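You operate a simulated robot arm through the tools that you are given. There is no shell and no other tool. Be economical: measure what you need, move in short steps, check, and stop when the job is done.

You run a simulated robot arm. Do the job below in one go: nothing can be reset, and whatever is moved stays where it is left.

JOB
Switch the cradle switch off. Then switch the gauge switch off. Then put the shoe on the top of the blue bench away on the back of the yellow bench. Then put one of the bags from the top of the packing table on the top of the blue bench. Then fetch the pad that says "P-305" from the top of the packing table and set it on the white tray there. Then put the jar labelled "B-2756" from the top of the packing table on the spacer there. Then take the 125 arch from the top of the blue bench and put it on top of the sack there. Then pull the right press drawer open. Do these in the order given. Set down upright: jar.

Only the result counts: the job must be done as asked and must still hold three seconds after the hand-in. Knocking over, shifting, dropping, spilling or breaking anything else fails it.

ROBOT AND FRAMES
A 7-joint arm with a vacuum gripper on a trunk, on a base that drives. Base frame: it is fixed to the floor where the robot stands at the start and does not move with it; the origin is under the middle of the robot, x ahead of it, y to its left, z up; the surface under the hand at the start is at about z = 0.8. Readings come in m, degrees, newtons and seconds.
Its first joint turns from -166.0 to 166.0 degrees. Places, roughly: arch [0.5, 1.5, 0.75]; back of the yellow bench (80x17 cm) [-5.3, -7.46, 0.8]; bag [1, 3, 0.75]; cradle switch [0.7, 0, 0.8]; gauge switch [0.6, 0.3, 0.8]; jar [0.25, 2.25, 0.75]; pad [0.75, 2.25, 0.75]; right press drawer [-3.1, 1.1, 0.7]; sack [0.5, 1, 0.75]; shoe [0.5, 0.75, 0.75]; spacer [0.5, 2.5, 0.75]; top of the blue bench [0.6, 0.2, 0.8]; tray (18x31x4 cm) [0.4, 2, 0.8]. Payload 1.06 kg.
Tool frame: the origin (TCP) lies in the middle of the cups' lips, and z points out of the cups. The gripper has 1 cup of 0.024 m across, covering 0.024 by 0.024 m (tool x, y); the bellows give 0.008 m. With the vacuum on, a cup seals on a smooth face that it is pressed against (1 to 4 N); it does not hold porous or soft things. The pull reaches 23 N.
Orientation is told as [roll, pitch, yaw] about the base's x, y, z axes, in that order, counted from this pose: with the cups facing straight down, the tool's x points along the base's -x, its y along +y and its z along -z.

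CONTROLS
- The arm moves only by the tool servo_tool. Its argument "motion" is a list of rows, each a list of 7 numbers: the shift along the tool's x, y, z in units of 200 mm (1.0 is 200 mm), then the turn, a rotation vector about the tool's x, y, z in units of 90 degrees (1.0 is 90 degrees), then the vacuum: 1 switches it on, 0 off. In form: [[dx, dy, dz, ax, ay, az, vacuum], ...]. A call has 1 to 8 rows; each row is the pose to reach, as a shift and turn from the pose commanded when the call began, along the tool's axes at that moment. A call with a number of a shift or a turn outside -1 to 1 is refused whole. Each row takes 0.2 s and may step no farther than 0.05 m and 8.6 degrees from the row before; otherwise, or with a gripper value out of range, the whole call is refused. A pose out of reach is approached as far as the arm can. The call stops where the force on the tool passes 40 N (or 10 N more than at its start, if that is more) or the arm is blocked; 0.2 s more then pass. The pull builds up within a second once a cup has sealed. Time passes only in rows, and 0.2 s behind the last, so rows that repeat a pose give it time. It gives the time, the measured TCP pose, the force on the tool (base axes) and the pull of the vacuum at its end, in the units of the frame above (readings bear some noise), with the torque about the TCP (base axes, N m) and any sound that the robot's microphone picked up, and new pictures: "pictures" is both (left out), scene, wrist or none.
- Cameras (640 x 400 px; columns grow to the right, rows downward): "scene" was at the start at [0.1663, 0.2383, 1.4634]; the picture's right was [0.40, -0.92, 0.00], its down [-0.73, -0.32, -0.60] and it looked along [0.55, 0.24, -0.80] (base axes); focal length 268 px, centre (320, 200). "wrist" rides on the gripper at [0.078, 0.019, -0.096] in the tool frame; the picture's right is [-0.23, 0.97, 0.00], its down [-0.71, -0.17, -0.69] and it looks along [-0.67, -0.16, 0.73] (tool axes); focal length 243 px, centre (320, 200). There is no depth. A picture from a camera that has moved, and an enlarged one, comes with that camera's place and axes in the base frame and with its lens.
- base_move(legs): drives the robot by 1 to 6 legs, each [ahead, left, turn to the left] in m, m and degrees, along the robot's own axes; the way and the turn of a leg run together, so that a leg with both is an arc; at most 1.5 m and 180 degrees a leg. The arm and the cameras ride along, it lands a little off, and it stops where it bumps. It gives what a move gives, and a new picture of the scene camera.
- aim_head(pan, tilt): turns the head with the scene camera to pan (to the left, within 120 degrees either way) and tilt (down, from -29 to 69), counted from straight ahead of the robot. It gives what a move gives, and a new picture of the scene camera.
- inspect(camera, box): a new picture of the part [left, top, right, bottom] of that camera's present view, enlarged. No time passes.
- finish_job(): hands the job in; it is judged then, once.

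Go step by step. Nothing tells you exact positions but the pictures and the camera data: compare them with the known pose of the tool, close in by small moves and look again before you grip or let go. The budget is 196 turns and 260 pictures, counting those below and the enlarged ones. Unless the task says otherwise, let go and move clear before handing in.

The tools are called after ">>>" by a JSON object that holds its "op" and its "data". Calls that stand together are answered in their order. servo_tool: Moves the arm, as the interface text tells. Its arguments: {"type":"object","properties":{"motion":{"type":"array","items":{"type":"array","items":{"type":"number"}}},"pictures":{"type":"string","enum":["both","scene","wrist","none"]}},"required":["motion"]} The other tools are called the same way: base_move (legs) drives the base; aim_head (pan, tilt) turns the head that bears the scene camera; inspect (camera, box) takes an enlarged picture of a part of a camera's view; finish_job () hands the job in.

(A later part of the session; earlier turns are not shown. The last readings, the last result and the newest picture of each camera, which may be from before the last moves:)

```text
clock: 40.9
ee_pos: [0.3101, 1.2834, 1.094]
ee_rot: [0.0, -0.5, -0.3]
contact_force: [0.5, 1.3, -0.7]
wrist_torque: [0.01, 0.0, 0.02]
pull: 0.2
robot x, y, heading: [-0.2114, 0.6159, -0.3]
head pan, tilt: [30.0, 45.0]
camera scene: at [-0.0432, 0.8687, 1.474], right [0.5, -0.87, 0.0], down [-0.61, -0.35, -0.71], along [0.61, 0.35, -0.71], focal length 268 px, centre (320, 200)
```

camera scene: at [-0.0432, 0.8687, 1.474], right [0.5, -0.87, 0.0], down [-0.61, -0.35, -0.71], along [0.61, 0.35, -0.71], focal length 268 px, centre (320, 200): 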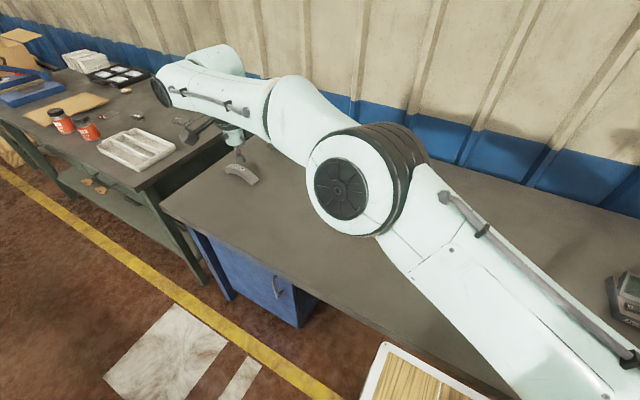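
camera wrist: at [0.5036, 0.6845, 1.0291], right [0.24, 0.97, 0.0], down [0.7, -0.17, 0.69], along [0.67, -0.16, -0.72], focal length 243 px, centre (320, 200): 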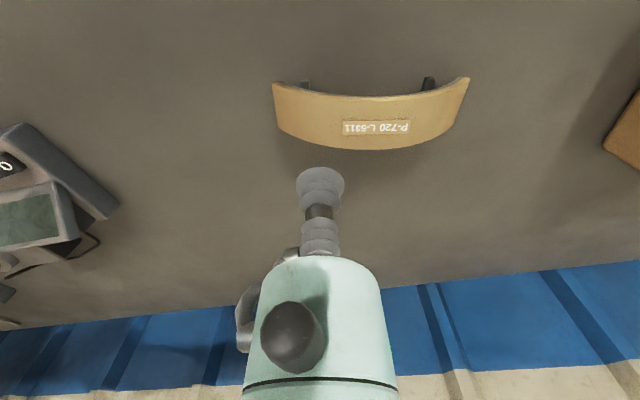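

The base now stands at (-0.21, 0.62). I'll bring the tool over the shoe.

>>> {"op": "servo_tool", "data": {"motion": [[-0.09, -0.19, 0, 0, 0, 0, 0], [-0.18, -0.38, 0, 0, 0, 0, 0], [-0.27, -0.57, 0, 0, 0, 0, 0], [-0.36, -0.76, 0, 0, 0, 0, 0], [-0.45, -0.97, 0, 0, 0, 0, 0]], "pictures": "none"}}

>>> {"op": "servo_tool", "data": {"motion": [[-0.09, -0.19, 0, 0, 0, 0, 0], [-0.18, -0.38, 0, 0, 0, 0, 0], [-0.27, -0.57, 0, 0, 0, 0, 0], [-0.36, -0.76, 0, 0, 0, 0, 0], [-0.45, -0.97, 0, 0, 0, 0, 0]], "pictures": "none"}}

>>> {"op": "servo_tool", "data": {"motion": [[-0.09, -0.19, 0.1, 0, 0, 0, 0], [-0.18, -0.38, 0.2, 0, 0, 0, 0], [-0.27, -0.57, 0.3, 0, 0, 0, 0], [-0.36, -0.76, 0.4, 0, 0, 0, 0], [-0.45, -0.94, 0.5, 0, 0, 0, 0]], "pictures": "both"}}

```text
clock: 42.1
ee_pos: [0.3969, 1.0899, 1.0939]
ee_rot: [0.1, -0.5, -0.1]
contact_force: [-0.6, -0.2, 0.0]
wrist_torque: [-0.03, 0.0, -0.02]
pull: 0.0
robot x, y, heading: [-0.2122, 0.6209, -0.3]
head pan, tilt: [30.0, 45.0]
```

```text
clock: 43.3
ee_pos: [0.4871, 0.8966, 1.0944]
ee_rot: [0.1, -0.5, 0.0]
contact_force: [-0.4, 0.4, 0.0]
wrist_torque: [-0.03, -0.05, 0.0]
pull: 0.0
robot x, y, heading: [-0.2125, 0.6193, -0.4]
head pan, tilt: [30.0, 45.0]
```

```text
clock: 44.5
ee_pos: [0.5785, 0.7079, 0.9956]
ee_rot: [0.1, -0.6, -0.1]
contact_force: [0.2, -0.1, -1.2]
wrist_torque: [-0.02, -0.05, 0.02]
pull: 0.1
robot x, y, heading: [-0.2127, 0.6199, -0.2]
head pan, tilt: [30.0, 45.0]
camera scene: at [-0.0438, 0.8691, 1.4741], right [0.5, -0.87, 0.0], down [-0.61, -0.35, -0.71], along [0.61, 0.35, -0.71], focal length 268 px, centre (320, 200)
camera wrist: at [0.4995, 0.7274, 1.0889], right [0.24, 0.97, 0.0], down [0.7, -0.17, 0.69], along [0.67, -0.16, -0.72], focal length 243 px, centre (320, 200)
```

scene: 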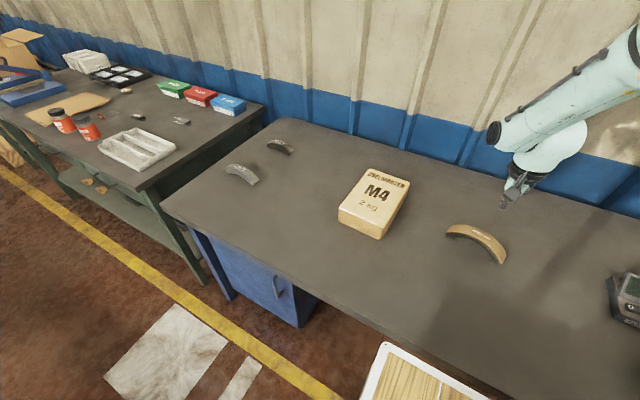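
wrist: 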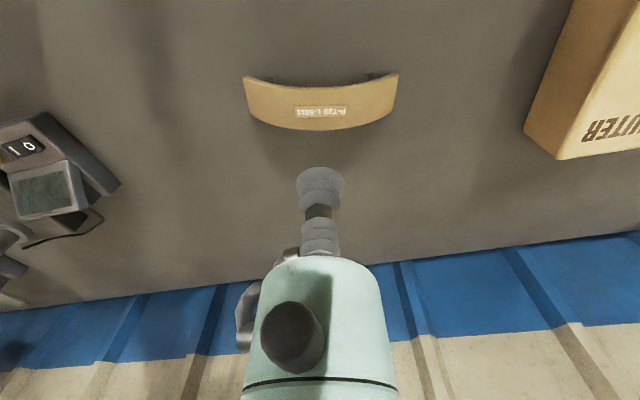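

>>> {"op": "servo_tool", "data": {"motion": [[-0.04, -0.01, 0.2, 0, 0, 0, 1], [-0.088, -0.015, 0.4, 0, 0, 0, 1], [-0.088, -0.015, 0.52, 0, 0, 0, 1]], "pictures": "both"}}

>>> {"op": "inspect", "data": {"camera": "scene", "box": [420, 160, 580, 260]}}

```text
clock: 45.3
ee_pos: [0.5973, 0.7036, 0.8921]
ee_rot: [0.1, -0.6, -0.2]
contact_force: [-0.1, -0.1, -0.2]
wrist_torque: [0.01, -0.05, -0.02]
pull: 0.1
robot x, y, heading: [-0.215, 0.6197, 0.1]
head pan, tilt: [30.0, 45.0]
camera scene: at [-0.0434, 0.8686, 1.4741], right [0.5, -0.87, 0.0], down [-0.61, -0.35, -0.71], along [0.61, 0.35, -0.71], focal length 268 px, centre (320, 200)
camera wrist: at [0.519, 0.7233, 0.9854], right [0.24, 0.97, 0.0], down [0.7, -0.17, 0.69], along [0.67, -0.16, -0.72], focal length 243 px, centre (320, 200)
```

scene: 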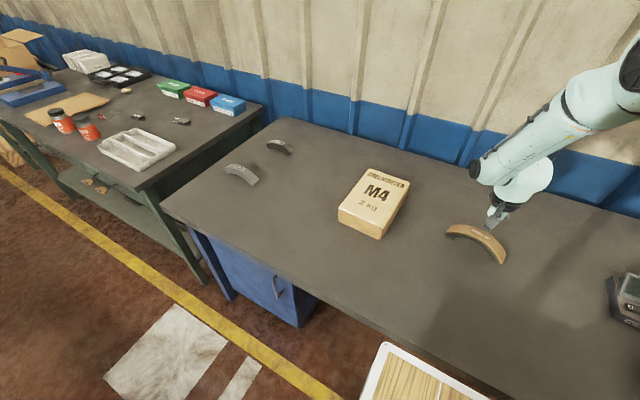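
wrist: 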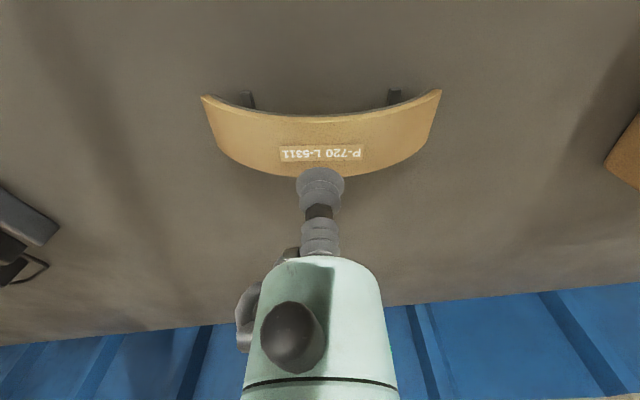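

```text
4.00 times, centred on (500, 210) of scene
camera zoom: at [-0.0434, 0.8686, 1.4741], right [0.5, -0.87, 0.0], down [-0.61, -0.35, -0.71], along [0.61, 0.35, -0.71], focal length 1074 px, centre (-400, 160)
```

zoom: 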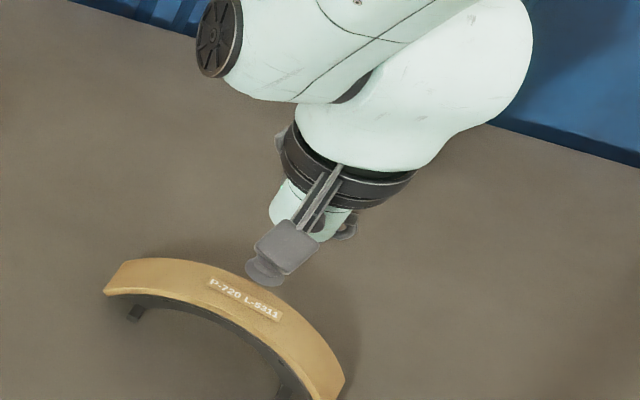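

>>> {"op": "servo_tool", "data": {"motion": [[-0.015, 0, 0.08, 0, 0, 0, 1], [-0.015, 0, 0.13, 0, 0, 0, 1], [-0.015, 0, 0.16, 0, 0, 0, 1], [-0.015, 0, 0.18, 0, 0, 0, 1], [-0.015, 0, 0.2, 0, 0, 0, 1]], "pictures": "none"}}

```text
clock: 46.5
ee_pos: [0.6007, 0.7058, 0.8527]
ee_rot: [0.1, -0.8, -0.1]
contact_force: [8.4, 1.1, 21.4]
wrist_torque: [-0.05, 0.05, 0.03]
pull: 23.2
robot x, y, heading: [-0.2133, 0.6186, -0.1]
head pan, tilt: [30.0, 45.0]
```

It is sealed with full pull. I'll lift.

>>> {"op": "servo_tool", "data": {"motion": [[0, 0, -0.03, 0, 0, 0, 1], [0, 0, -0.1, 0, 0, 0, 1], [0, 0, -0.25, 0, 0, 0, 1], [0, 0, -0.45, 0, 0, 0, 1], [0, 0, -0.7, 0, 0, 0, 1]], "pictures": "both"}}

```text
clock: 47.7
ee_pos: [0.5995, 0.7031, 0.9929]
ee_rot: [0.1, -0.5, -0.2]
contact_force: [0.5, -0.5, -4.7]
wrist_torque: [-0.03, 0.01, 0.02]
pull: 23.5
robot x, y, heading: [-0.2114, 0.6219, -0.2]
head pan, tilt: [30.0, 45.0]
camera scene: at [-0.0426, 0.8688, 1.474], right [0.5, -0.87, 0.0], down [-0.61, -0.35, -0.71], along [0.61, 0.35, -0.71], focal length 268 px, centre (320, 200)
camera wrist: at [0.5212, 0.7224, 1.0862], right [0.24, 0.97, 0.0], down [0.7, -0.17, 0.69], along [0.67, -0.16, -0.72], focal length 243 px, centre (320, 200)
```

scene: 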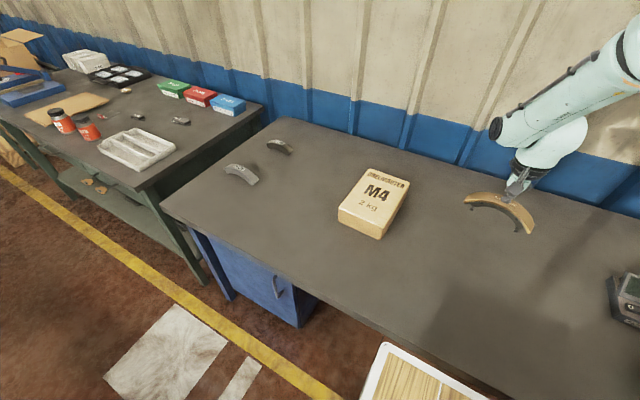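
wrist: 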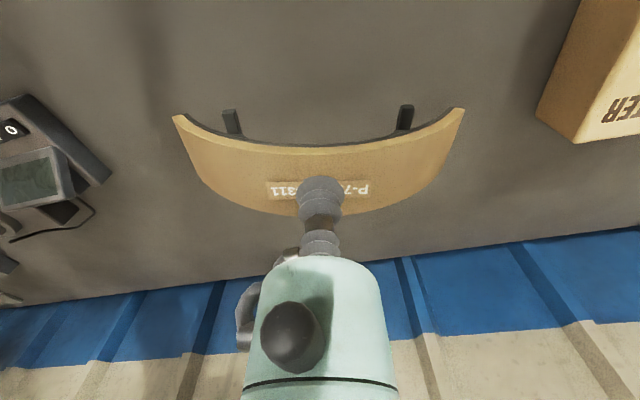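

The shoe is held. I'll retract to a compact pose, then back off and survey the route to the yellow bench.

>>> {"op": "servo_tool", "data": {"motion": [[0.2, 0, -0.1, 0, 0, 0, 1], [0.4, 0, -0.2, 0, 0, 0, 1], [0.6, 0, -0.3, 0, 0, 0, 1], [0.8, 0, -0.4, 0, 0, 0, 1], [1.0, 0, -0.5, 0, 0, 0, 1]], "pictures": "none"}}

>>> {"op": "servo_tool", "data": {"motion": [[0.15, -0.1, -0.1, 0, 0, 0, 1], [0.3, -0.2, -0.2, 0, 0, 0, 1], [0.45, -0.3, -0.3, 0, 0, 0, 1]], "pictures": "none"}}

>>> {"op": "base_move", "data": {"legs": [[-0.6, 0, 0]]}}

>>> {"op": "aim_head", "data": {"pan": -120, "tilt": 20}}

>>> {"op": "aim_head", "data": {"pan": -75, "tilt": 20}}

>>> {"op": "aim_head", "data": {"pan": 115, "tilt": 20}}

```text
clock: 48.9
ee_pos: [0.3986, 0.7044, 1.0898]
ee_rot: [0.1, -0.5, -0.2]
contact_force: [0.9, -0.3, -4.6]
wrist_torque: [-0.02, 0.0, 0.03]
pull: 22.8
robot x, y, heading: [-0.2152, 0.6203, -0.3]
head pan, tilt: [30.0, 45.0]
```

```text
clock: 49.7
ee_pos: [0.307, 0.6429, 1.1478]
ee_rot: [0.1, -0.5, -0.1]
contact_force: [-0.3, 0.5, -3.8]
wrist_torque: [-0.03, 0.01, 0.04]
pull: 23.1
robot x, y, heading: [-0.2156, 0.6184, 0.2]
head pan, tilt: [30.0, 45.0]
```

```text
clock: 53.1
ee_pos: [-0.294, 0.6435, 1.1497]
ee_rot: [0.1, -0.4, -0.5]
contact_force: [-0.9, 0.3, -3.5]
wrist_torque: [-0.02, 0.0, 0.03]
pull: 22.7
robot x, y, heading: [-0.8145, 0.6228, -0.8]
head pan, tilt: [30.0, 45.0]
camera scene: at [-0.6428, 0.8718, 1.4741], right [0.49, -0.87, 0.0], down [-0.62, -0.35, -0.71], along [0.62, 0.35, -0.71], focal length 268 px, centre (320, 200)
```

scene: 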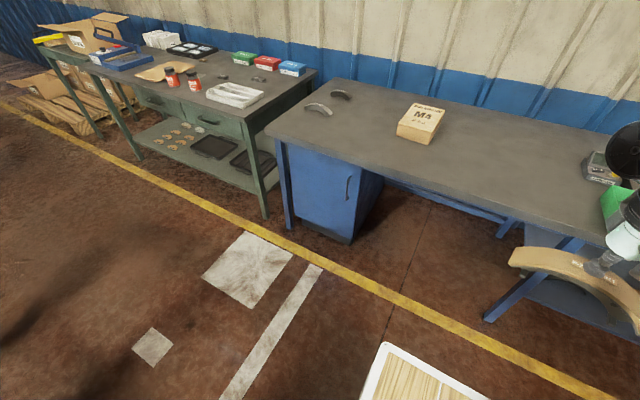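

```text
clock: 55.5
ee_pos: [-0.2947, 0.6438, 1.1485]
ee_rot: [0.2, -0.5, -0.5]
contact_force: [-0.6, 1.5, -4.5]
wrist_torque: [-0.03, -0.04, 0.06]
pull: 22.9
robot x, y, heading: [-0.8151, 0.6252, -0.5]
head pan, tilt: [-120.0, 20.0]
camera scene: at [-0.761, 0.7517, 1.5127], right [-0.86, 0.51, 0.0], down [0.17, 0.29, -0.94], along [-0.48, -0.81, -0.34], focal length 268 px, centre (320, 200)
```

scene: 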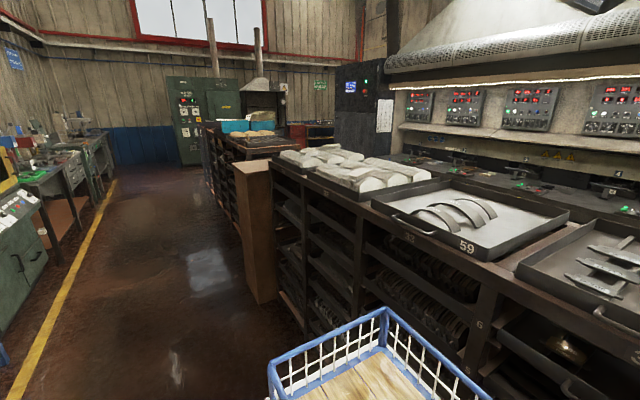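

```text
clock: 56.6
ee_pos: [-0.294, 0.6444, 1.1488]
ee_rot: [0.2, -0.5, -0.5]
contact_force: [0.4, 0.2, -4.6]
wrist_torque: [0.0, 0.0, 0.03]
pull: 23.1
robot x, y, heading: [-0.8137, 0.627, -0.4]
head pan, tilt: [-75.0, 20.0]
camera scene: at [-0.6905, 0.7417, 1.5127], right [-0.97, -0.25, 0.0], down [-0.08, 0.33, -0.94], along [0.23, -0.91, -0.34], focal length 268 px, centre (320, 200)
```

scene: 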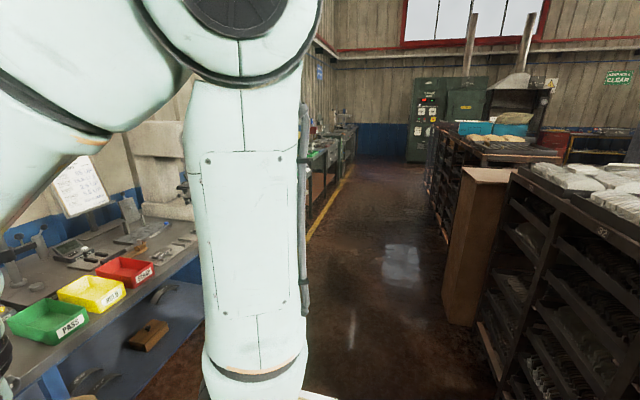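

```text
clock: 59.4
ee_pos: [-0.2936, 0.6443, 1.1493]
ee_rot: [0.1, -0.5, -0.5]
contact_force: [-0.5, -0.1, -5.2]
wrist_torque: [-0.01, -0.02, 0.06]
pull: 22.6
robot x, y, heading: [-0.8162, 0.6248, -0.7]
head pan, tilt: [115.0, 20.0]
camera scene: at [-0.7521, 0.9167, 1.5127], right [0.91, 0.41, 0.0], down [0.14, -0.31, -0.94], along [-0.39, 0.86, -0.34], focal length 268 px, centre (320, 200)
```

scene: 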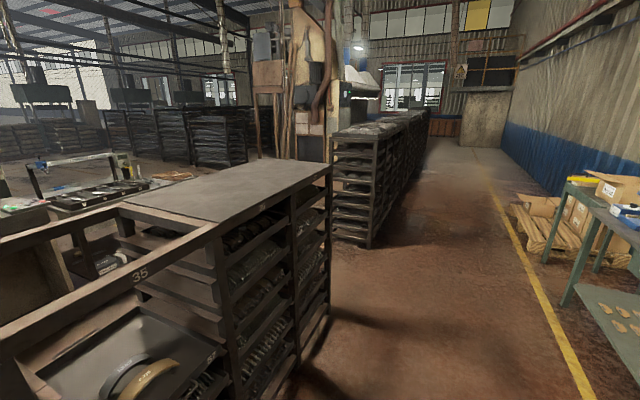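

The corridor runs along y between the benches and the racks, with a brown box protruding. I'll turn to face -y and look down it.

>>> {"op": "base_move", "data": {"legs": [[0, 0, -89.5]]}}

>>> {"op": "aim_head", "data": {"pan": -20, "tilt": 15}}

>>> {"op": "aim_head", "data": {"pan": 45, "tilt": 15}}

```text
clock: 63.6
ee_pos: [-0.7899, 0.1043, 1.1486]
ee_rot: [0.1, -0.5, -90.1]
contact_force: [0.0, 0.2, -3.1]
wrist_torque: [0.01, -0.01, 0.01]
pull: 23.1
robot x, y, heading: [-0.816, 0.6261, -90.1]
head pan, tilt: [115.0, 20.0]
camera scene: at [-0.5219, 0.5611, 1.5127], right [0.42, -0.91, 0.0], down [-0.31, -0.14, -0.94], along [0.85, 0.39, -0.34], focal length 268 px, centre (320, 200)
```

scene: 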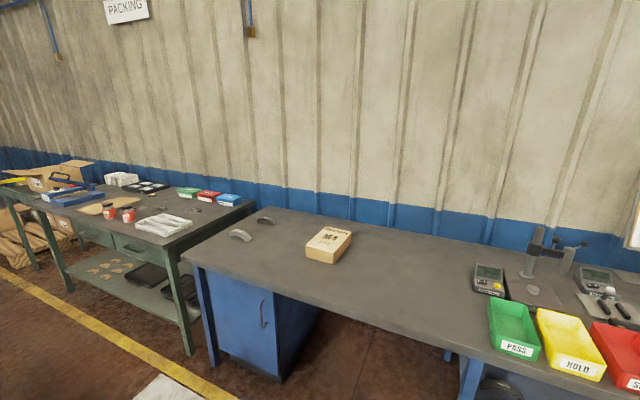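

```text
clock: 65.8
ee_pos: [-0.7902, 0.1045, 1.1485]
ee_rot: [0.1, -0.5, -90.1]
contact_force: [0.0, 0.6, -4.6]
wrist_torque: [0.03, 0.0, 0.06]
pull: 22.8
robot x, y, heading: [-0.8109, 0.6258, -90.4]
head pan, tilt: [-20.0, 15.0]
camera scene: at [-0.6386, 0.4344, 1.5209], right [-0.94, 0.34, 0.0], down [0.09, 0.24, -0.97], along [-0.33, -0.91, -0.26], focal length 268 px, centre (320, 200)
```

scene: 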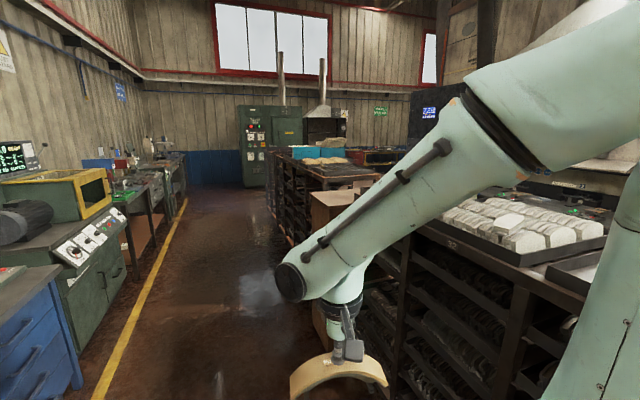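

```text
clock: 67.1
ee_pos: [-0.791, 0.1038, 1.1486]
ee_rot: [0.1, -0.4, -90.1]
contact_force: [0.2, -0.2, -4.3]
wrist_torque: [-0.01, 0.01, 0.03]
pull: 22.8
robot x, y, heading: [-0.8157, 0.6256, -90.0]
head pan, tilt: [45.0, 15.0]
camera scene: at [-0.5406, 0.4558, 1.5209], right [-0.71, -0.7, 0.0], down [-0.18, 0.18, -0.97], along [0.68, -0.69, -0.26], focal length 268 px, centre (320, 200)
```

scene: 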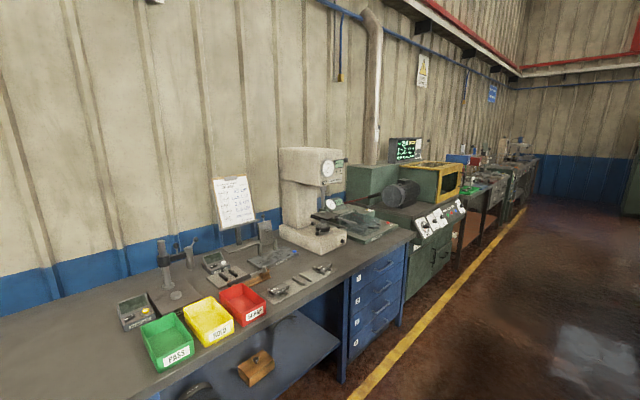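

I'll shift left to mid-corridor, then drive down it.

>>> {"op": "base_move", "data": {"legs": [[0, 0.3, 0], [1.5, 0, 0], [1.4, 0, 0]]}}

>>> {"op": "aim_head", "data": {"pan": -20, "tilt": 20}}

```text
clock: 82.8
ee_pos: [-0.5319, -2.7928, 1.1493]
ee_rot: [0.1, -0.4, -90.8]
contact_force: [-0.1, 0.0, -3.9]
wrist_torque: [-0.01, -0.01, 0.03]
pull: 22.7
robot x, y, heading: [-0.5481, -2.2753, -91.1]
head pan, tilt: [45.0, 15.0]
camera scene: at [-0.2779, -2.4434, 1.5209], right [-0.72, -0.7, 0.0], down [-0.18, 0.19, -0.97], along [0.67, -0.69, -0.26], focal length 268 px, centre (320, 200)
```

scene: 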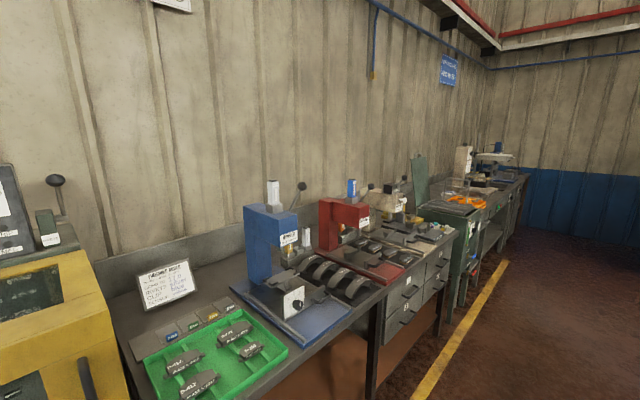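

```text
clock: 84.1
ee_pos: [-0.5318, -2.793, 1.1488]
ee_rot: [0.1, -0.6, -90.8]
contact_force: [-1.3, 0.7, -4.3]
wrist_torque: [-0.01, 0.0, 0.04]
pull: 23.4
robot x, y, heading: [-0.5508, -2.2751, -90.8]
head pan, tilt: [-20.0, 20.0]
camera scene: at [-0.3761, -2.4634, 1.5127], right [-0.93, 0.36, 0.0], down [0.12, 0.32, -0.94], along [-0.33, -0.88, -0.34], focal length 268 px, centre (320, 200)
```

scene: 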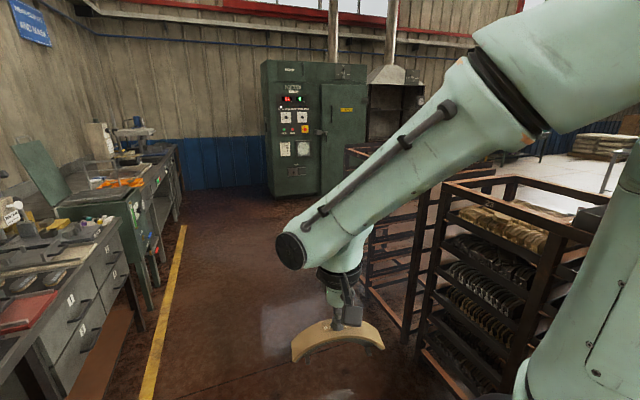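

>>> {"op": "base_move", "data": {"legs": [[1.4, 0, 0]]}}

>>> {"op": "aim_head", "data": {"pan": -70, "tilt": 18}}

```text
clock: 91.1
ee_pos: [-0.556, -4.195, 1.1487]
ee_rot: [0.1, -0.5, -91.0]
contact_force: [0.0, -0.2, -4.5]
wrist_torque: [0.0, -0.04, 0.06]
pull: 23.6
robot x, y, heading: [-0.5751, -3.671, -90.6]
head pan, tilt: [-20.0, 20.0]
camera scene: at [-0.3994, -3.8659, 1.5127], right [-0.93, 0.36, 0.0], down [0.12, 0.32, -0.94], along [-0.34, -0.88, -0.34], focal length 268 px, centre (320, 200)
```

scene: 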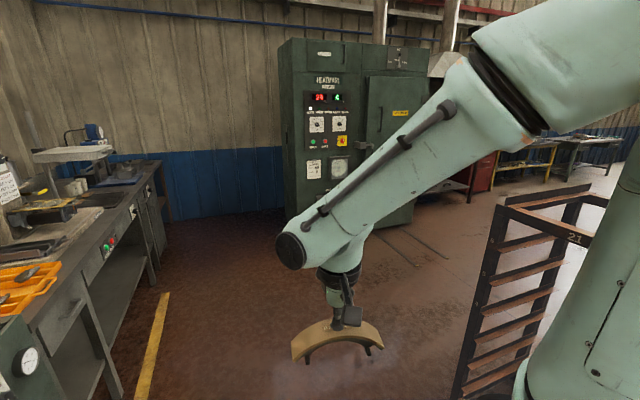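

```text
clock: 92.3
ee_pos: [-0.5552, -4.1938, 1.1493]
ee_rot: [0.0, -0.5, -90.9]
contact_force: [0.7, 0.2, -4.5]
wrist_torque: [0.0, -0.03, 0.03]
pull: 23.3
robot x, y, heading: [-0.5712, -3.6729, -90.8]
head pan, tilt: [-70.0, 18.0]
camera scene: at [-0.4542, -3.8094, 1.516], right [-0.33, 0.95, 0.0], down [0.29, 0.1, -0.95], along [-0.9, -0.31, -0.31], focal length 268 px, centre (320, 200)
```

scene: 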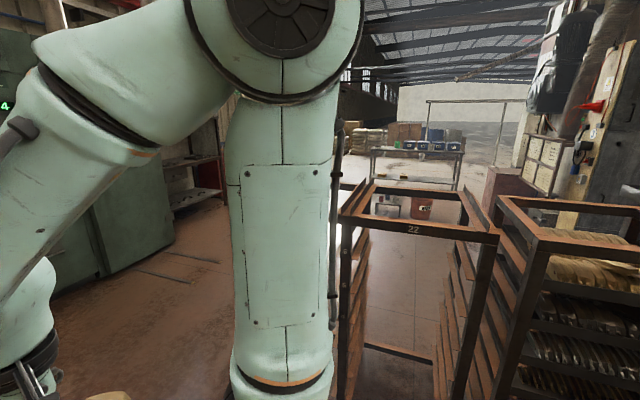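

The yellow bench is visible to the right beyond the green oven. I'll drive on to y of about -5.4 and look again.

>>> {"op": "base_move", "data": {"legs": [[1.5, 0, 0], [0.2, 0, 0.8]]}}

>>> {"op": "aim_head", "data": {"pan": -100, "tilt": 25}}

>>> {"op": "aim_head", "data": {"pan": -35, "tilt": 20}}

```text
clock: 100.9
ee_pos: [-0.5617, -5.8868, 1.1491]
ee_rot: [0.1, -0.6, -89.5]
contact_force: [1.0, -0.6, -4.0]
wrist_torque: [0.0, -0.03, 0.03]
pull: 22.6
robot x, y, heading: [-0.5935, -5.3685, -89.8]
head pan, tilt: [-70.0, 18.0]
camera scene: at [-0.4698, -5.4999, 1.516], right [-0.35, 0.94, 0.0], down [0.29, 0.11, -0.95], along [-0.89, -0.33, -0.31], focal length 268 px, centre (320, 200)
```

scene: 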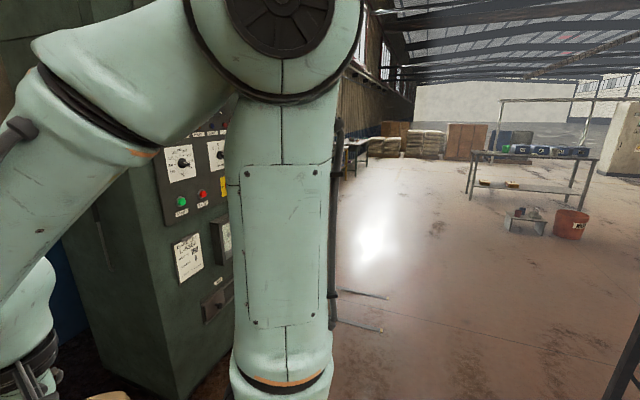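

```text
clock: 101.8
ee_pos: [-0.5607, -5.8871, 1.1496]
ee_rot: [0.1, -0.5, -89.5]
contact_force: [-0.7, -0.4, -4.1]
wrist_torque: [0.0, -0.01, 0.06]
pull: 23.0
robot x, y, heading: [-0.5904, -5.37, -89.3]
head pan, tilt: [-100.0, 25.0]
camera scene: at [-0.4732, -5.452, 1.5047], right [0.16, 0.99, 0.0], down [0.42, -0.07, -0.91], along [-0.89, 0.15, -0.42], focal length 268 px, centre (320, 200)
```

scene: 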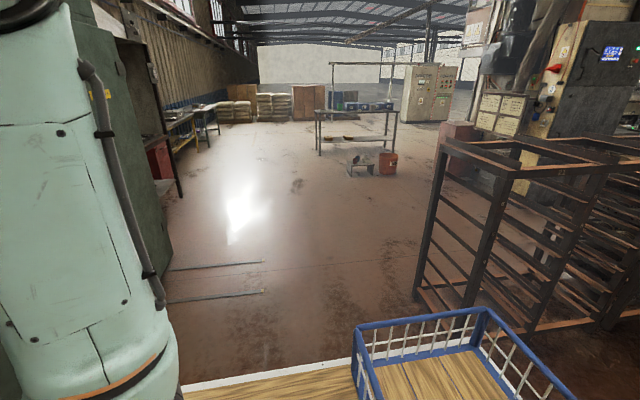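

```text
clock: 103.2
ee_pos: [-0.5614, -5.8875, 1.1492]
ee_rot: [0.2, -0.5, -89.6]
contact_force: [1.2, 0.3, -5.2]
wrist_torque: [-0.02, -0.03, 0.02]
pull: 22.9
robot x, y, heading: [-0.5904, -5.3666, -89.4]
head pan, tilt: [-35.0, 20.0]
camera scene: at [-0.4352, -5.5438, 1.5127], right [-0.82, 0.57, 0.0], down [0.19, 0.28, -0.94], along [-0.53, -0.77, -0.34], focal length 268 px, centre (320, 200)
```

scene: 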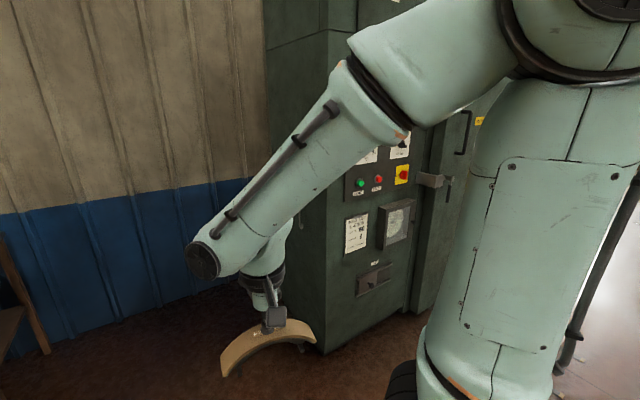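

The way right is clear between the oven and the trolley. I'll strafe along it.

>>> {"op": "base_move", "data": {"legs": [[0.12, -1.4, 0], [0, -1.5, 0]]}}

>>> {"op": "aim_head", "data": {"pan": -65, "tilt": 30}}

```text
clock: 117.2
ee_pos: [-3.4537, -6.0437, 1.1502]
ee_rot: [0.1, -0.5, -89.6]
contact_force: [1.0, -0.1, -5.4]
wrist_torque: [-0.01, 0.03, 0.02]
pull: 22.5
robot x, y, heading: [-3.4839, -5.5247, -89.7]
head pan, tilt: [-35.0, 20.0]
camera scene: at [-3.3274, -5.7001, 1.5127], right [-0.82, 0.57, 0.0], down [0.19, 0.28, -0.94], along [-0.53, -0.77, -0.34], focal length 268 px, centre (320, 200)
```

scene: 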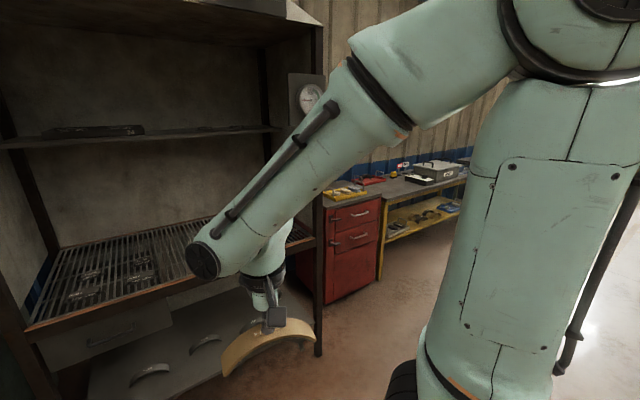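

```text
clock: 118.2
ee_pos: [-3.4536, -6.0437, 1.1488]
ee_rot: [0.2, -0.5, -89.5]
contact_force: [-0.1, 0.9, -4.4]
wrist_torque: [-0.02, 0.03, 0.03]
pull: 22.6
robot x, y, heading: [-3.4848, -5.5255, -89.6]
head pan, tilt: [-65.0, 30.0]
camera scene: at [-3.3563, -5.6624, 1.4967], right [-0.43, 0.9, 0.0], down [0.45, 0.22, -0.87], along [-0.78, -0.37, -0.5], focal length 268 px, centre (320, 200)
```

scene: 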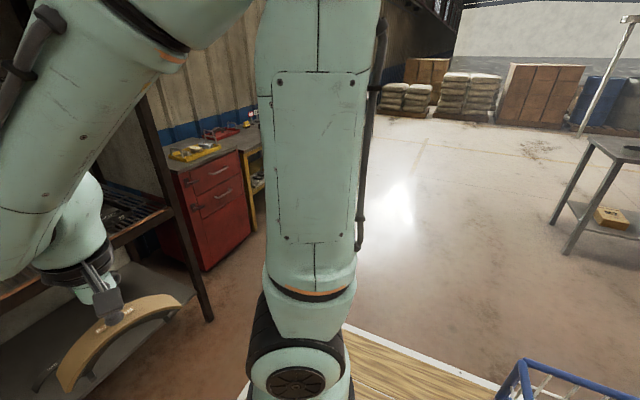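

>>> {"op": "base_move", "data": {"legs": [[0.05, -1.4, 0], [0, -0.4, 0]]}}

>>> {"op": "aim_head", "data": {"pan": 0, "tilt": 30}}

```text
clock: 127.2
ee_pos: [-5.262, -6.1041, 1.1497]
ee_rot: [0.2, -0.5, -89.7]
contact_force: [0.0, 0.6, -4.1]
wrist_torque: [-0.01, 0.03, 0.04]
pull: 22.7
robot x, y, heading: [-5.2874, -5.5825, -89.9]
head pan, tilt: [-65.0, 30.0]
camera scene: at [-5.1625, -5.7237, 1.4967], right [-0.43, 0.91, 0.0], down [0.45, 0.21, -0.87], along [-0.78, -0.37, -0.5], focal length 268 px, centre (320, 200)
```

scene: 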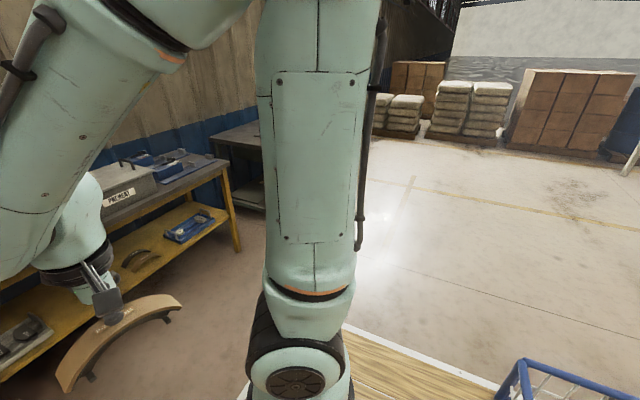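

```text
clock: 128.6
ee_pos: [-5.2616, -6.1037, 1.1489]
ee_rot: [0.0, -0.4, -89.9]
contact_force: [0.4, -0.2, -4.7]
wrist_torque: [-0.05, 0.03, 0.05]
pull: 22.5
robot x, y, heading: [-5.2871, -5.5817, -89.7]
head pan, tilt: [0.0, 30.0]
camera scene: at [-5.0804, -5.7756, 1.4967], right [-1.0, 0.0, 0.0], down [0.0, 0.5, -0.87], along [0.0, -0.87, -0.5], focal length 268 px, centre (320, 200)
```

scene: 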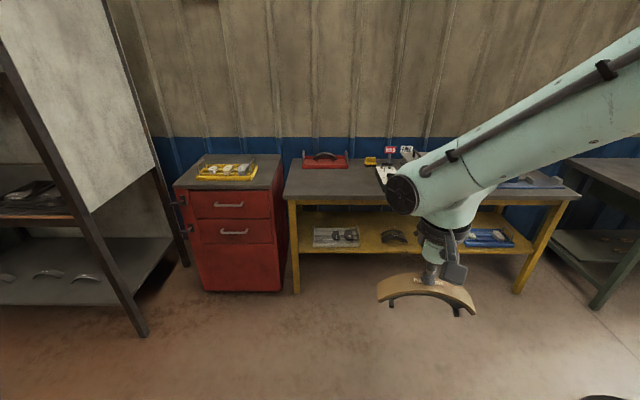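

The yellow bench spans x from -6.45 to -4.9 and y from -7.54 to -7.02, with some items at the back. I'll drive closer to see free space there.

>>> {"op": "base_move", "data": {"legs": [[0.75, 0, 0]]}}

>>> {"op": "aim_head", "data": {"pan": 0, "tilt": 45}}

>>> {"op": "inspect", "data": {"camera": "wrist", "box": [0, 0, 640, 400]}}

```text
clock: 132.7
ee_pos: [-5.2586, -6.8496, 1.1488]
ee_rot: [0.0, -0.5, -89.7]
contact_force: [0.1, 0.3, -4.6]
wrist_torque: [0.0, 0.01, 0.03]
pull: 23.1
robot x, y, heading: [-5.2846, -6.3281, -89.4]
head pan, tilt: [0.0, 30.0]
camera scene: at [-5.077, -6.5216, 1.4967], right [-1.0, 0.0, 0.0], down [0.0, 0.5, -0.87], along [0.0, -0.87, -0.5], focal length 268 px, centre (320, 200)
```

scene: 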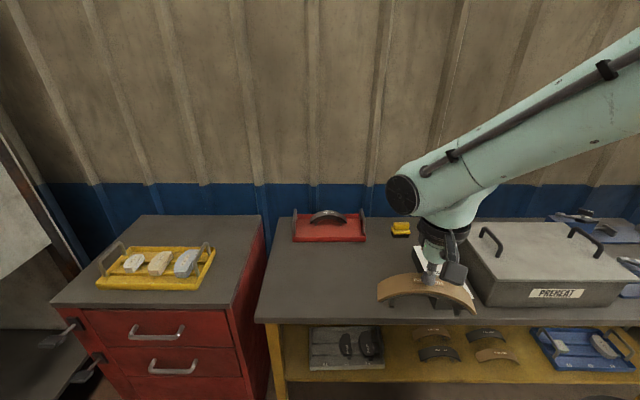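

```text
clock: 133.4
ee_pos: [-5.2572, -6.8503, 1.15]
ee_rot: [0.1, -0.5, -89.7]
contact_force: [-0.2, -0.5, -4.4]
wrist_torque: [-0.01, 0.03, 0.03]
pull: 22.6
robot x, y, heading: [-5.2836, -6.329, -89.4]
head pan, tilt: [0.0, 45.0]
camera scene: at [-5.077, -6.5124, 1.4741], right [-1.0, 0.0, 0.0], down [0.0, 0.71, -0.71], along [0.0, -0.71, -0.71], focal length 268 px, centre (320, 200)
```

scene: 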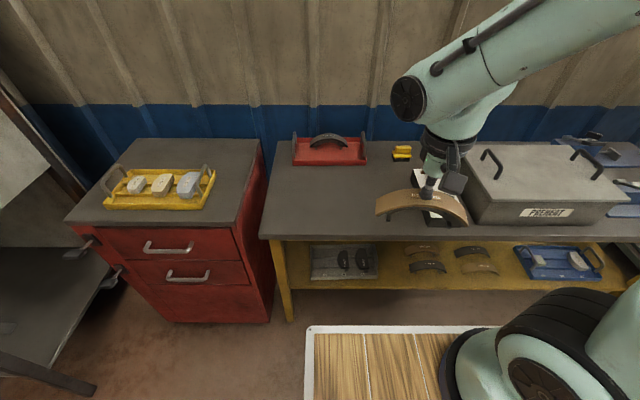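

```text
1.00 times, centred on (320, 200) of wrist (not enlarged: the box is as wide or as high as the picture)
camera zoom: at [-5.239, -6.7705, 1.2428], right [0.97, -0.23, 0.0], down [-0.17, -0.7, 0.69], along [-0.16, -0.67, -0.72], focal length 243 px, centre (320, 200)
```

zoom: 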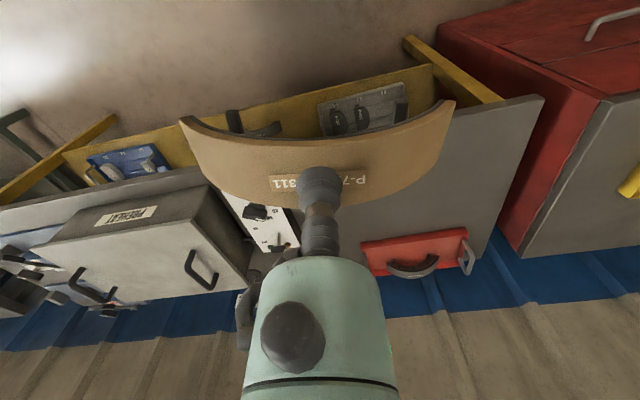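

The best free stretch at the back is between the small yellow block (x ≈ -5.46) and x = -5.7, behind the PREHEAT box, so I aim for (-5.56, -7.47). I'll move the base closer and to the right.

>>> {"op": "base_move", "data": {"legs": [[0.17, -0.27, 0]]}}

>>> {"op": "aim_head", "data": {"pan": -15, "tilt": 50}}

```text
clock: 135.5
ee_pos: [-5.5237, -7.0204, 1.1485]
ee_rot: [0.1, -0.4, -89.6]
contact_force: [-0.2, 0.2, -4.0]
wrist_torque: [0.01, 0.01, 0.02]
pull: 22.9
robot x, y, heading: [-5.552, -6.4987, -90.1]
head pan, tilt: [0.0, 45.0]
camera scene: at [-5.3429, -6.6827, 1.4741], right [-1.0, -0.01, 0.0], down [0.0, 0.71, -0.71], along [0.0, -0.71, -0.71], focal length 268 px, centre (320, 200)
```

scene: 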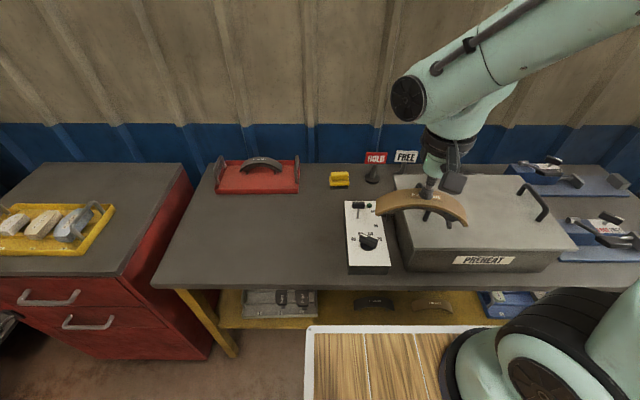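

```text
clock: 136.3
ee_pos: [-5.5234, -7.0199, 1.1493]
ee_rot: [0.2, -0.5, -89.6]
contact_force: [0.8, -0.1, -5.0]
wrist_torque: [-0.04, 0.01, 0.06]
pull: 22.9
robot x, y, heading: [-5.5533, -6.5057, -89.7]
head pan, tilt: [-15.0, 50.0]
camera scene: at [-5.3628, -6.6758, 1.4672], right [-0.97, 0.25, 0.0], down [0.19, 0.74, -0.64], along [-0.16, -0.62, -0.77], focal length 268 px, centre (320, 200)
```

scene: 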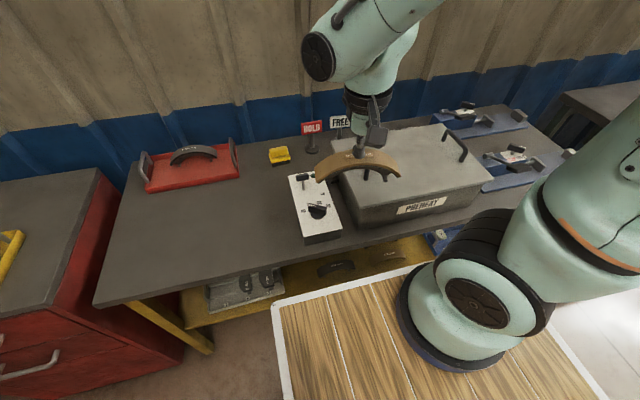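

The signs HOLD and FREE stand behind the PREHEAT box. The usable gap is between the red tray (x = -5.265) and the yellow block (x = -5.38), so the shoe must lie crosswise along y at about (-5.322, -7.46). I'll turn it about 101° first.

>>> {"op": "servo_tool", "data": {"motion": [[0, 0, 0, 0, 0, -0.08, 1], [0, 0, 0, 0, 0, -0.16, 1], [0, 0, 0, 0, 0, -0.24, 1], [0, 0, 0, 0, 0, -0.32, 1], [0, 0, 0, 0, 0, -0.4, 1], [0, 0, 0, 0, 0, -0.48, 1], [0, 0, 0, 0, 0, -0.56, 1], [0, 0, 0, 0, 0, -0.64, 1]], "pictures": "none"}}

>>> {"op": "servo_tool", "data": {"motion": [[0, 0, 0, 0, 0, -0.08, 1], [0, 0, 0, 0, 0, -0.16, 1], [0, 0, 0, 0, 0, -0.24, 1], [0, 0, 0, 0, 0, -0.32, 1], [0, 0, 0, 0, 0, -0.4, 1], [0, 0, 0, 0, 0, -0.48, 1]], "pictures": "both"}}

```text
clock: 138.1
ee_pos: [-5.5231, -7.0203, 1.1485]
ee_rot: [-0.4, -0.3, -31.9]
contact_force: [0.4, -0.3, -5.2]
wrist_torque: [-0.03, -0.03, 0.05]
pull: 22.8
robot x, y, heading: [-5.5537, -6.5019, -89.6]
head pan, tilt: [-15.0, 50.0]
```

```text
clock: 139.5
ee_pos: [-5.5234, -7.0209, 1.149]
ee_rot: [-0.6, 0.0, 11.3]
contact_force: [-0.1, -0.3, -4.7]
wrist_torque: [0.0, -0.03, -0.02]
pull: 23.0
robot x, y, heading: [-5.5538, -6.5038, -89.8]
head pan, tilt: [-15.0, 50.0]
camera scene: at [-5.3628, -6.6758, 1.4671], right [-0.97, 0.25, 0.0], down [0.19, 0.74, -0.64], along [-0.16, -0.62, -0.77], focal length 268 px, centre (320, 200)
camera wrist: at [-5.6035, -7.016, 1.2433], right [0.04, 1.0, -0.01], down [0.73, -0.02, 0.69], along [0.69, -0.03, -0.73], focal length 243 px, centre (320, 200)
```

scene: 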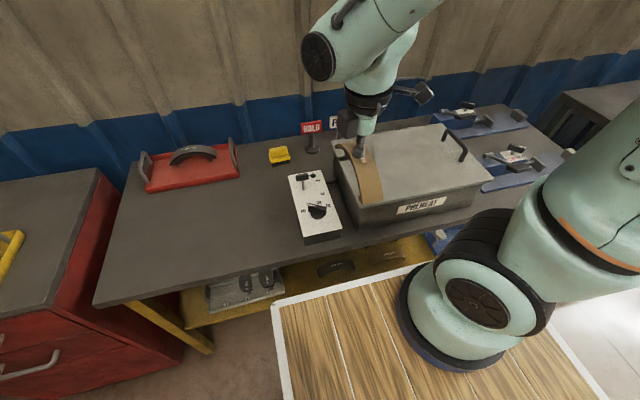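
wrist: 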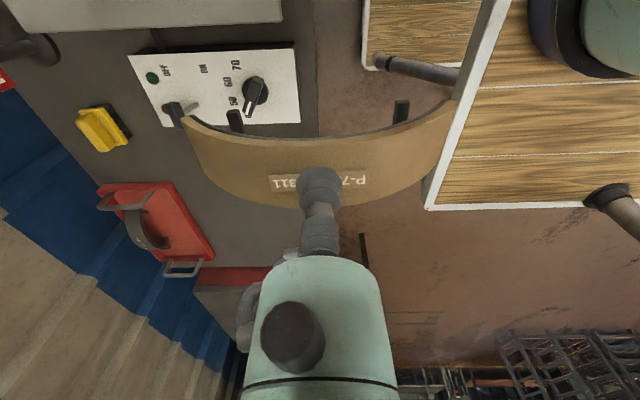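

The gap and shoe are visible in the wrist view and the shoe now lies along y. I'll move the base left and slightly ahead to bring the gap within reach.

>>> {"op": "base_move", "data": {"legs": [[0.06, 0.22, 0]]}}

```text
clock: 141.2
ee_pos: [-5.3016, -7.0787, 1.1485]
ee_rot: [-0.6, 0.1, 11.2]
contact_force: [0.5, -0.1, -4.1]
wrist_torque: [0.02, 0.03, 0.05]
pull: 22.4
robot x, y, heading: [-5.3288, -6.5595, -89.6]
head pan, tilt: [-15.0, 50.0]
camera scene: at [-5.1406, -6.7349, 1.4671], right [-0.97, 0.25, 0.0], down [0.19, 0.74, -0.64], along [-0.16, -0.62, -0.77], focal length 268 px, centre (320, 200)
```

scene: 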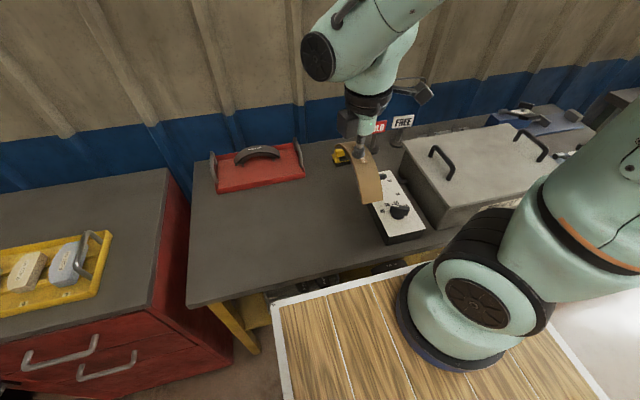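

>>> {"op": "servo_tool", "data": {"motion": [[0.046, -0.185, 0.05, 0, 0, 0, 1], [0.092, -0.37, 0.1, 0, 0, 0, 1], [0.137, -0.555, 0.15, 0, 0, 0, 1], [0.183, -0.74, 0.2, 0, 0, 0, 1], [0.229, -0.925, 0.25, 0, 0, 0, 1]], "pictures": "none"}}

>>> {"op": "servo_tool", "data": {"motion": [[0.046, -0.185, 0.05, 0, 0, 0, 1], [0.092, -0.37, 0.1, 0, 0, 0, 1], [0.137, -0.555, 0.15, 0, 0, 0, 1], [0.183, -0.74, 0.2, 0, 0, 0, 1], [0.229, -0.925, 0.3, 0, 0, 0, 1]], "pictures": "both"}}

```text
clock: 142.4
ee_pos: [-5.3104, -7.27, 1.1014]
ee_rot: [-0.6, 0.0, 11.2]
contact_force: [-0.4, 0.4, -3.5]
wrist_torque: [-0.01, -0.01, 0.05]
pull: 23.4
robot x, y, heading: [-5.3292, -6.5594, -89.9]
head pan, tilt: [-15.0, 50.0]
```

```text
clock: 143.6
ee_pos: [-5.3192, -7.4618, 1.0424]
ee_rot: [-0.5, 0.0, 11.3]
contact_force: [0.3, -0.4, -3.7]
wrist_torque: [0.0, 0.03, 0.03]
pull: 23.1
robot x, y, heading: [-5.3303, -6.5594, -89.9]
head pan, tilt: [-15.0, 50.0]
camera scene: at [-5.1406, -6.7343, 1.4672], right [-0.97, 0.25, 0.0], down [0.19, 0.74, -0.64], along [-0.16, -0.62, -0.77], focal length 268 px, centre (320, 200)
camera wrist: at [-5.3989, -7.4563, 1.1375], right [0.04, 1.0, -0.01], down [0.73, -0.02, 0.69], along [0.69, -0.04, -0.73], focal length 243 px, centre (320, 200)
```

scene: 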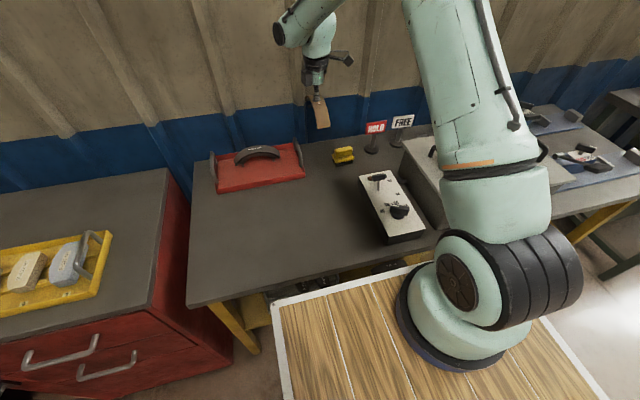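
wrist: 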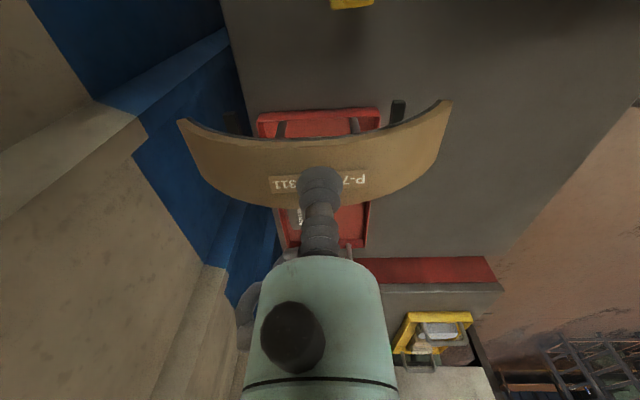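

The position matches the gap. I'll lower straight down.

>>> {"op": "servo_tool", "data": {"motion": [[0, 0, 0.2, 0, 0, 0, 1], [0, 0, 0.4, 0, 0, 0, 1], [0, 0, 0.6, 0, 0, 0, 1], [0, 0, 0.75, 0, 0, 0, 1], [0, 0, 0.83, 0, 0, 0, 1]], "pictures": "both"}}

>>> {"op": "inspect", "data": {"camera": "scene", "box": [200, 80, 440, 230]}}

```text
clock: 144.8
ee_pos: [-5.3202, -7.4617, 0.8759]
ee_rot: [-0.6, 0.0, 11.3]
contact_force: [0.1, -0.8, -3.0]
wrist_torque: [0.0, 0.01, 0.02]
pull: 23.2
robot x, y, heading: [-5.3284, -6.5617, -89.7]
head pan, tilt: [-15.0, 50.0]
camera scene: at [-5.1407, -6.7348, 1.4672], right [-0.97, 0.25, 0.0], down [0.19, 0.74, -0.64], along [-0.16, -0.62, -0.77], focal length 268 px, centre (320, 200)
camera wrist: at [-5.3993, -7.4578, 0.97], right [0.04, 1.0, -0.01], down [0.73, -0.02, 0.69], along [0.69, -0.04, -0.73], focal length 243 px, centre (320, 200)
```

scene: 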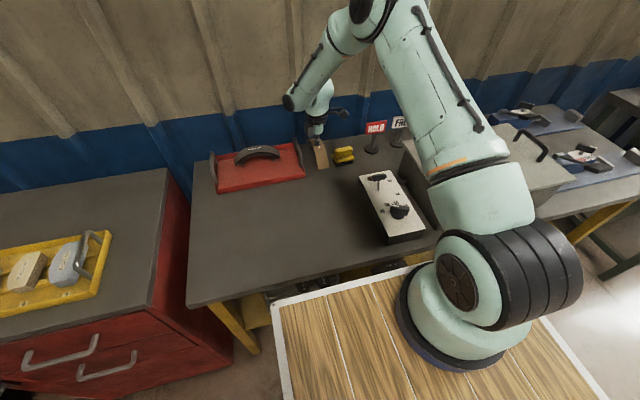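
wrist: 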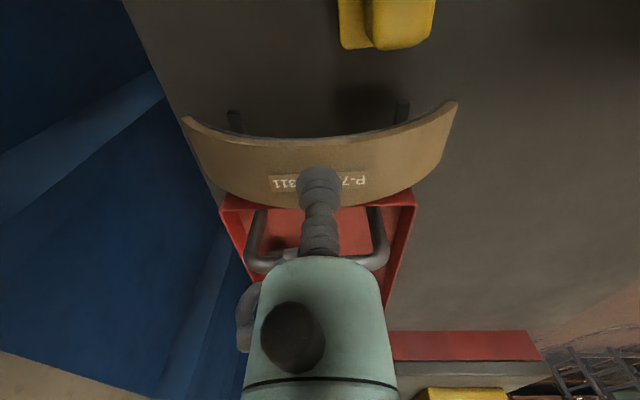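

```text
2.67 times, centred on (320, 155) of scene
camera zoom: at [-5.1407, -6.7348, 1.4672], right [-0.97, 0.25, 0.0], down [0.19, 0.74, -0.64], along [-0.16, -0.62, -0.77], focal length 716 px, centre (320, 320)
```

zoom: 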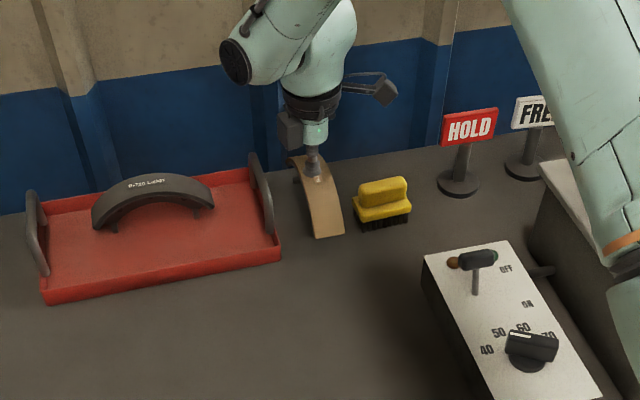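

>>> {"op": "servo_tool", "data": {"motion": [[0, 0, 0.05, 0, 0, 0, 1], [0, 0, 0.08, 0, 0, 0, 1], [0, 0, 0.1, 0, 0, 0, 1], [0, 0, 0.11, 0, 0, 0, 1]], "pictures": "none"}}

```text
clock: 145.8
ee_pos: [-5.3189, -7.4629, 0.8545]
ee_rot: [-0.7, 0.0, 11.2]
contact_force: [4.7, 1.3, 19.5]
wrist_torque: [0.0, 0.14, 0.07]
pull: 23.3
robot x, y, heading: [-5.3293, -6.5611, -89.6]
head pan, tilt: [-15.0, 50.0]
```

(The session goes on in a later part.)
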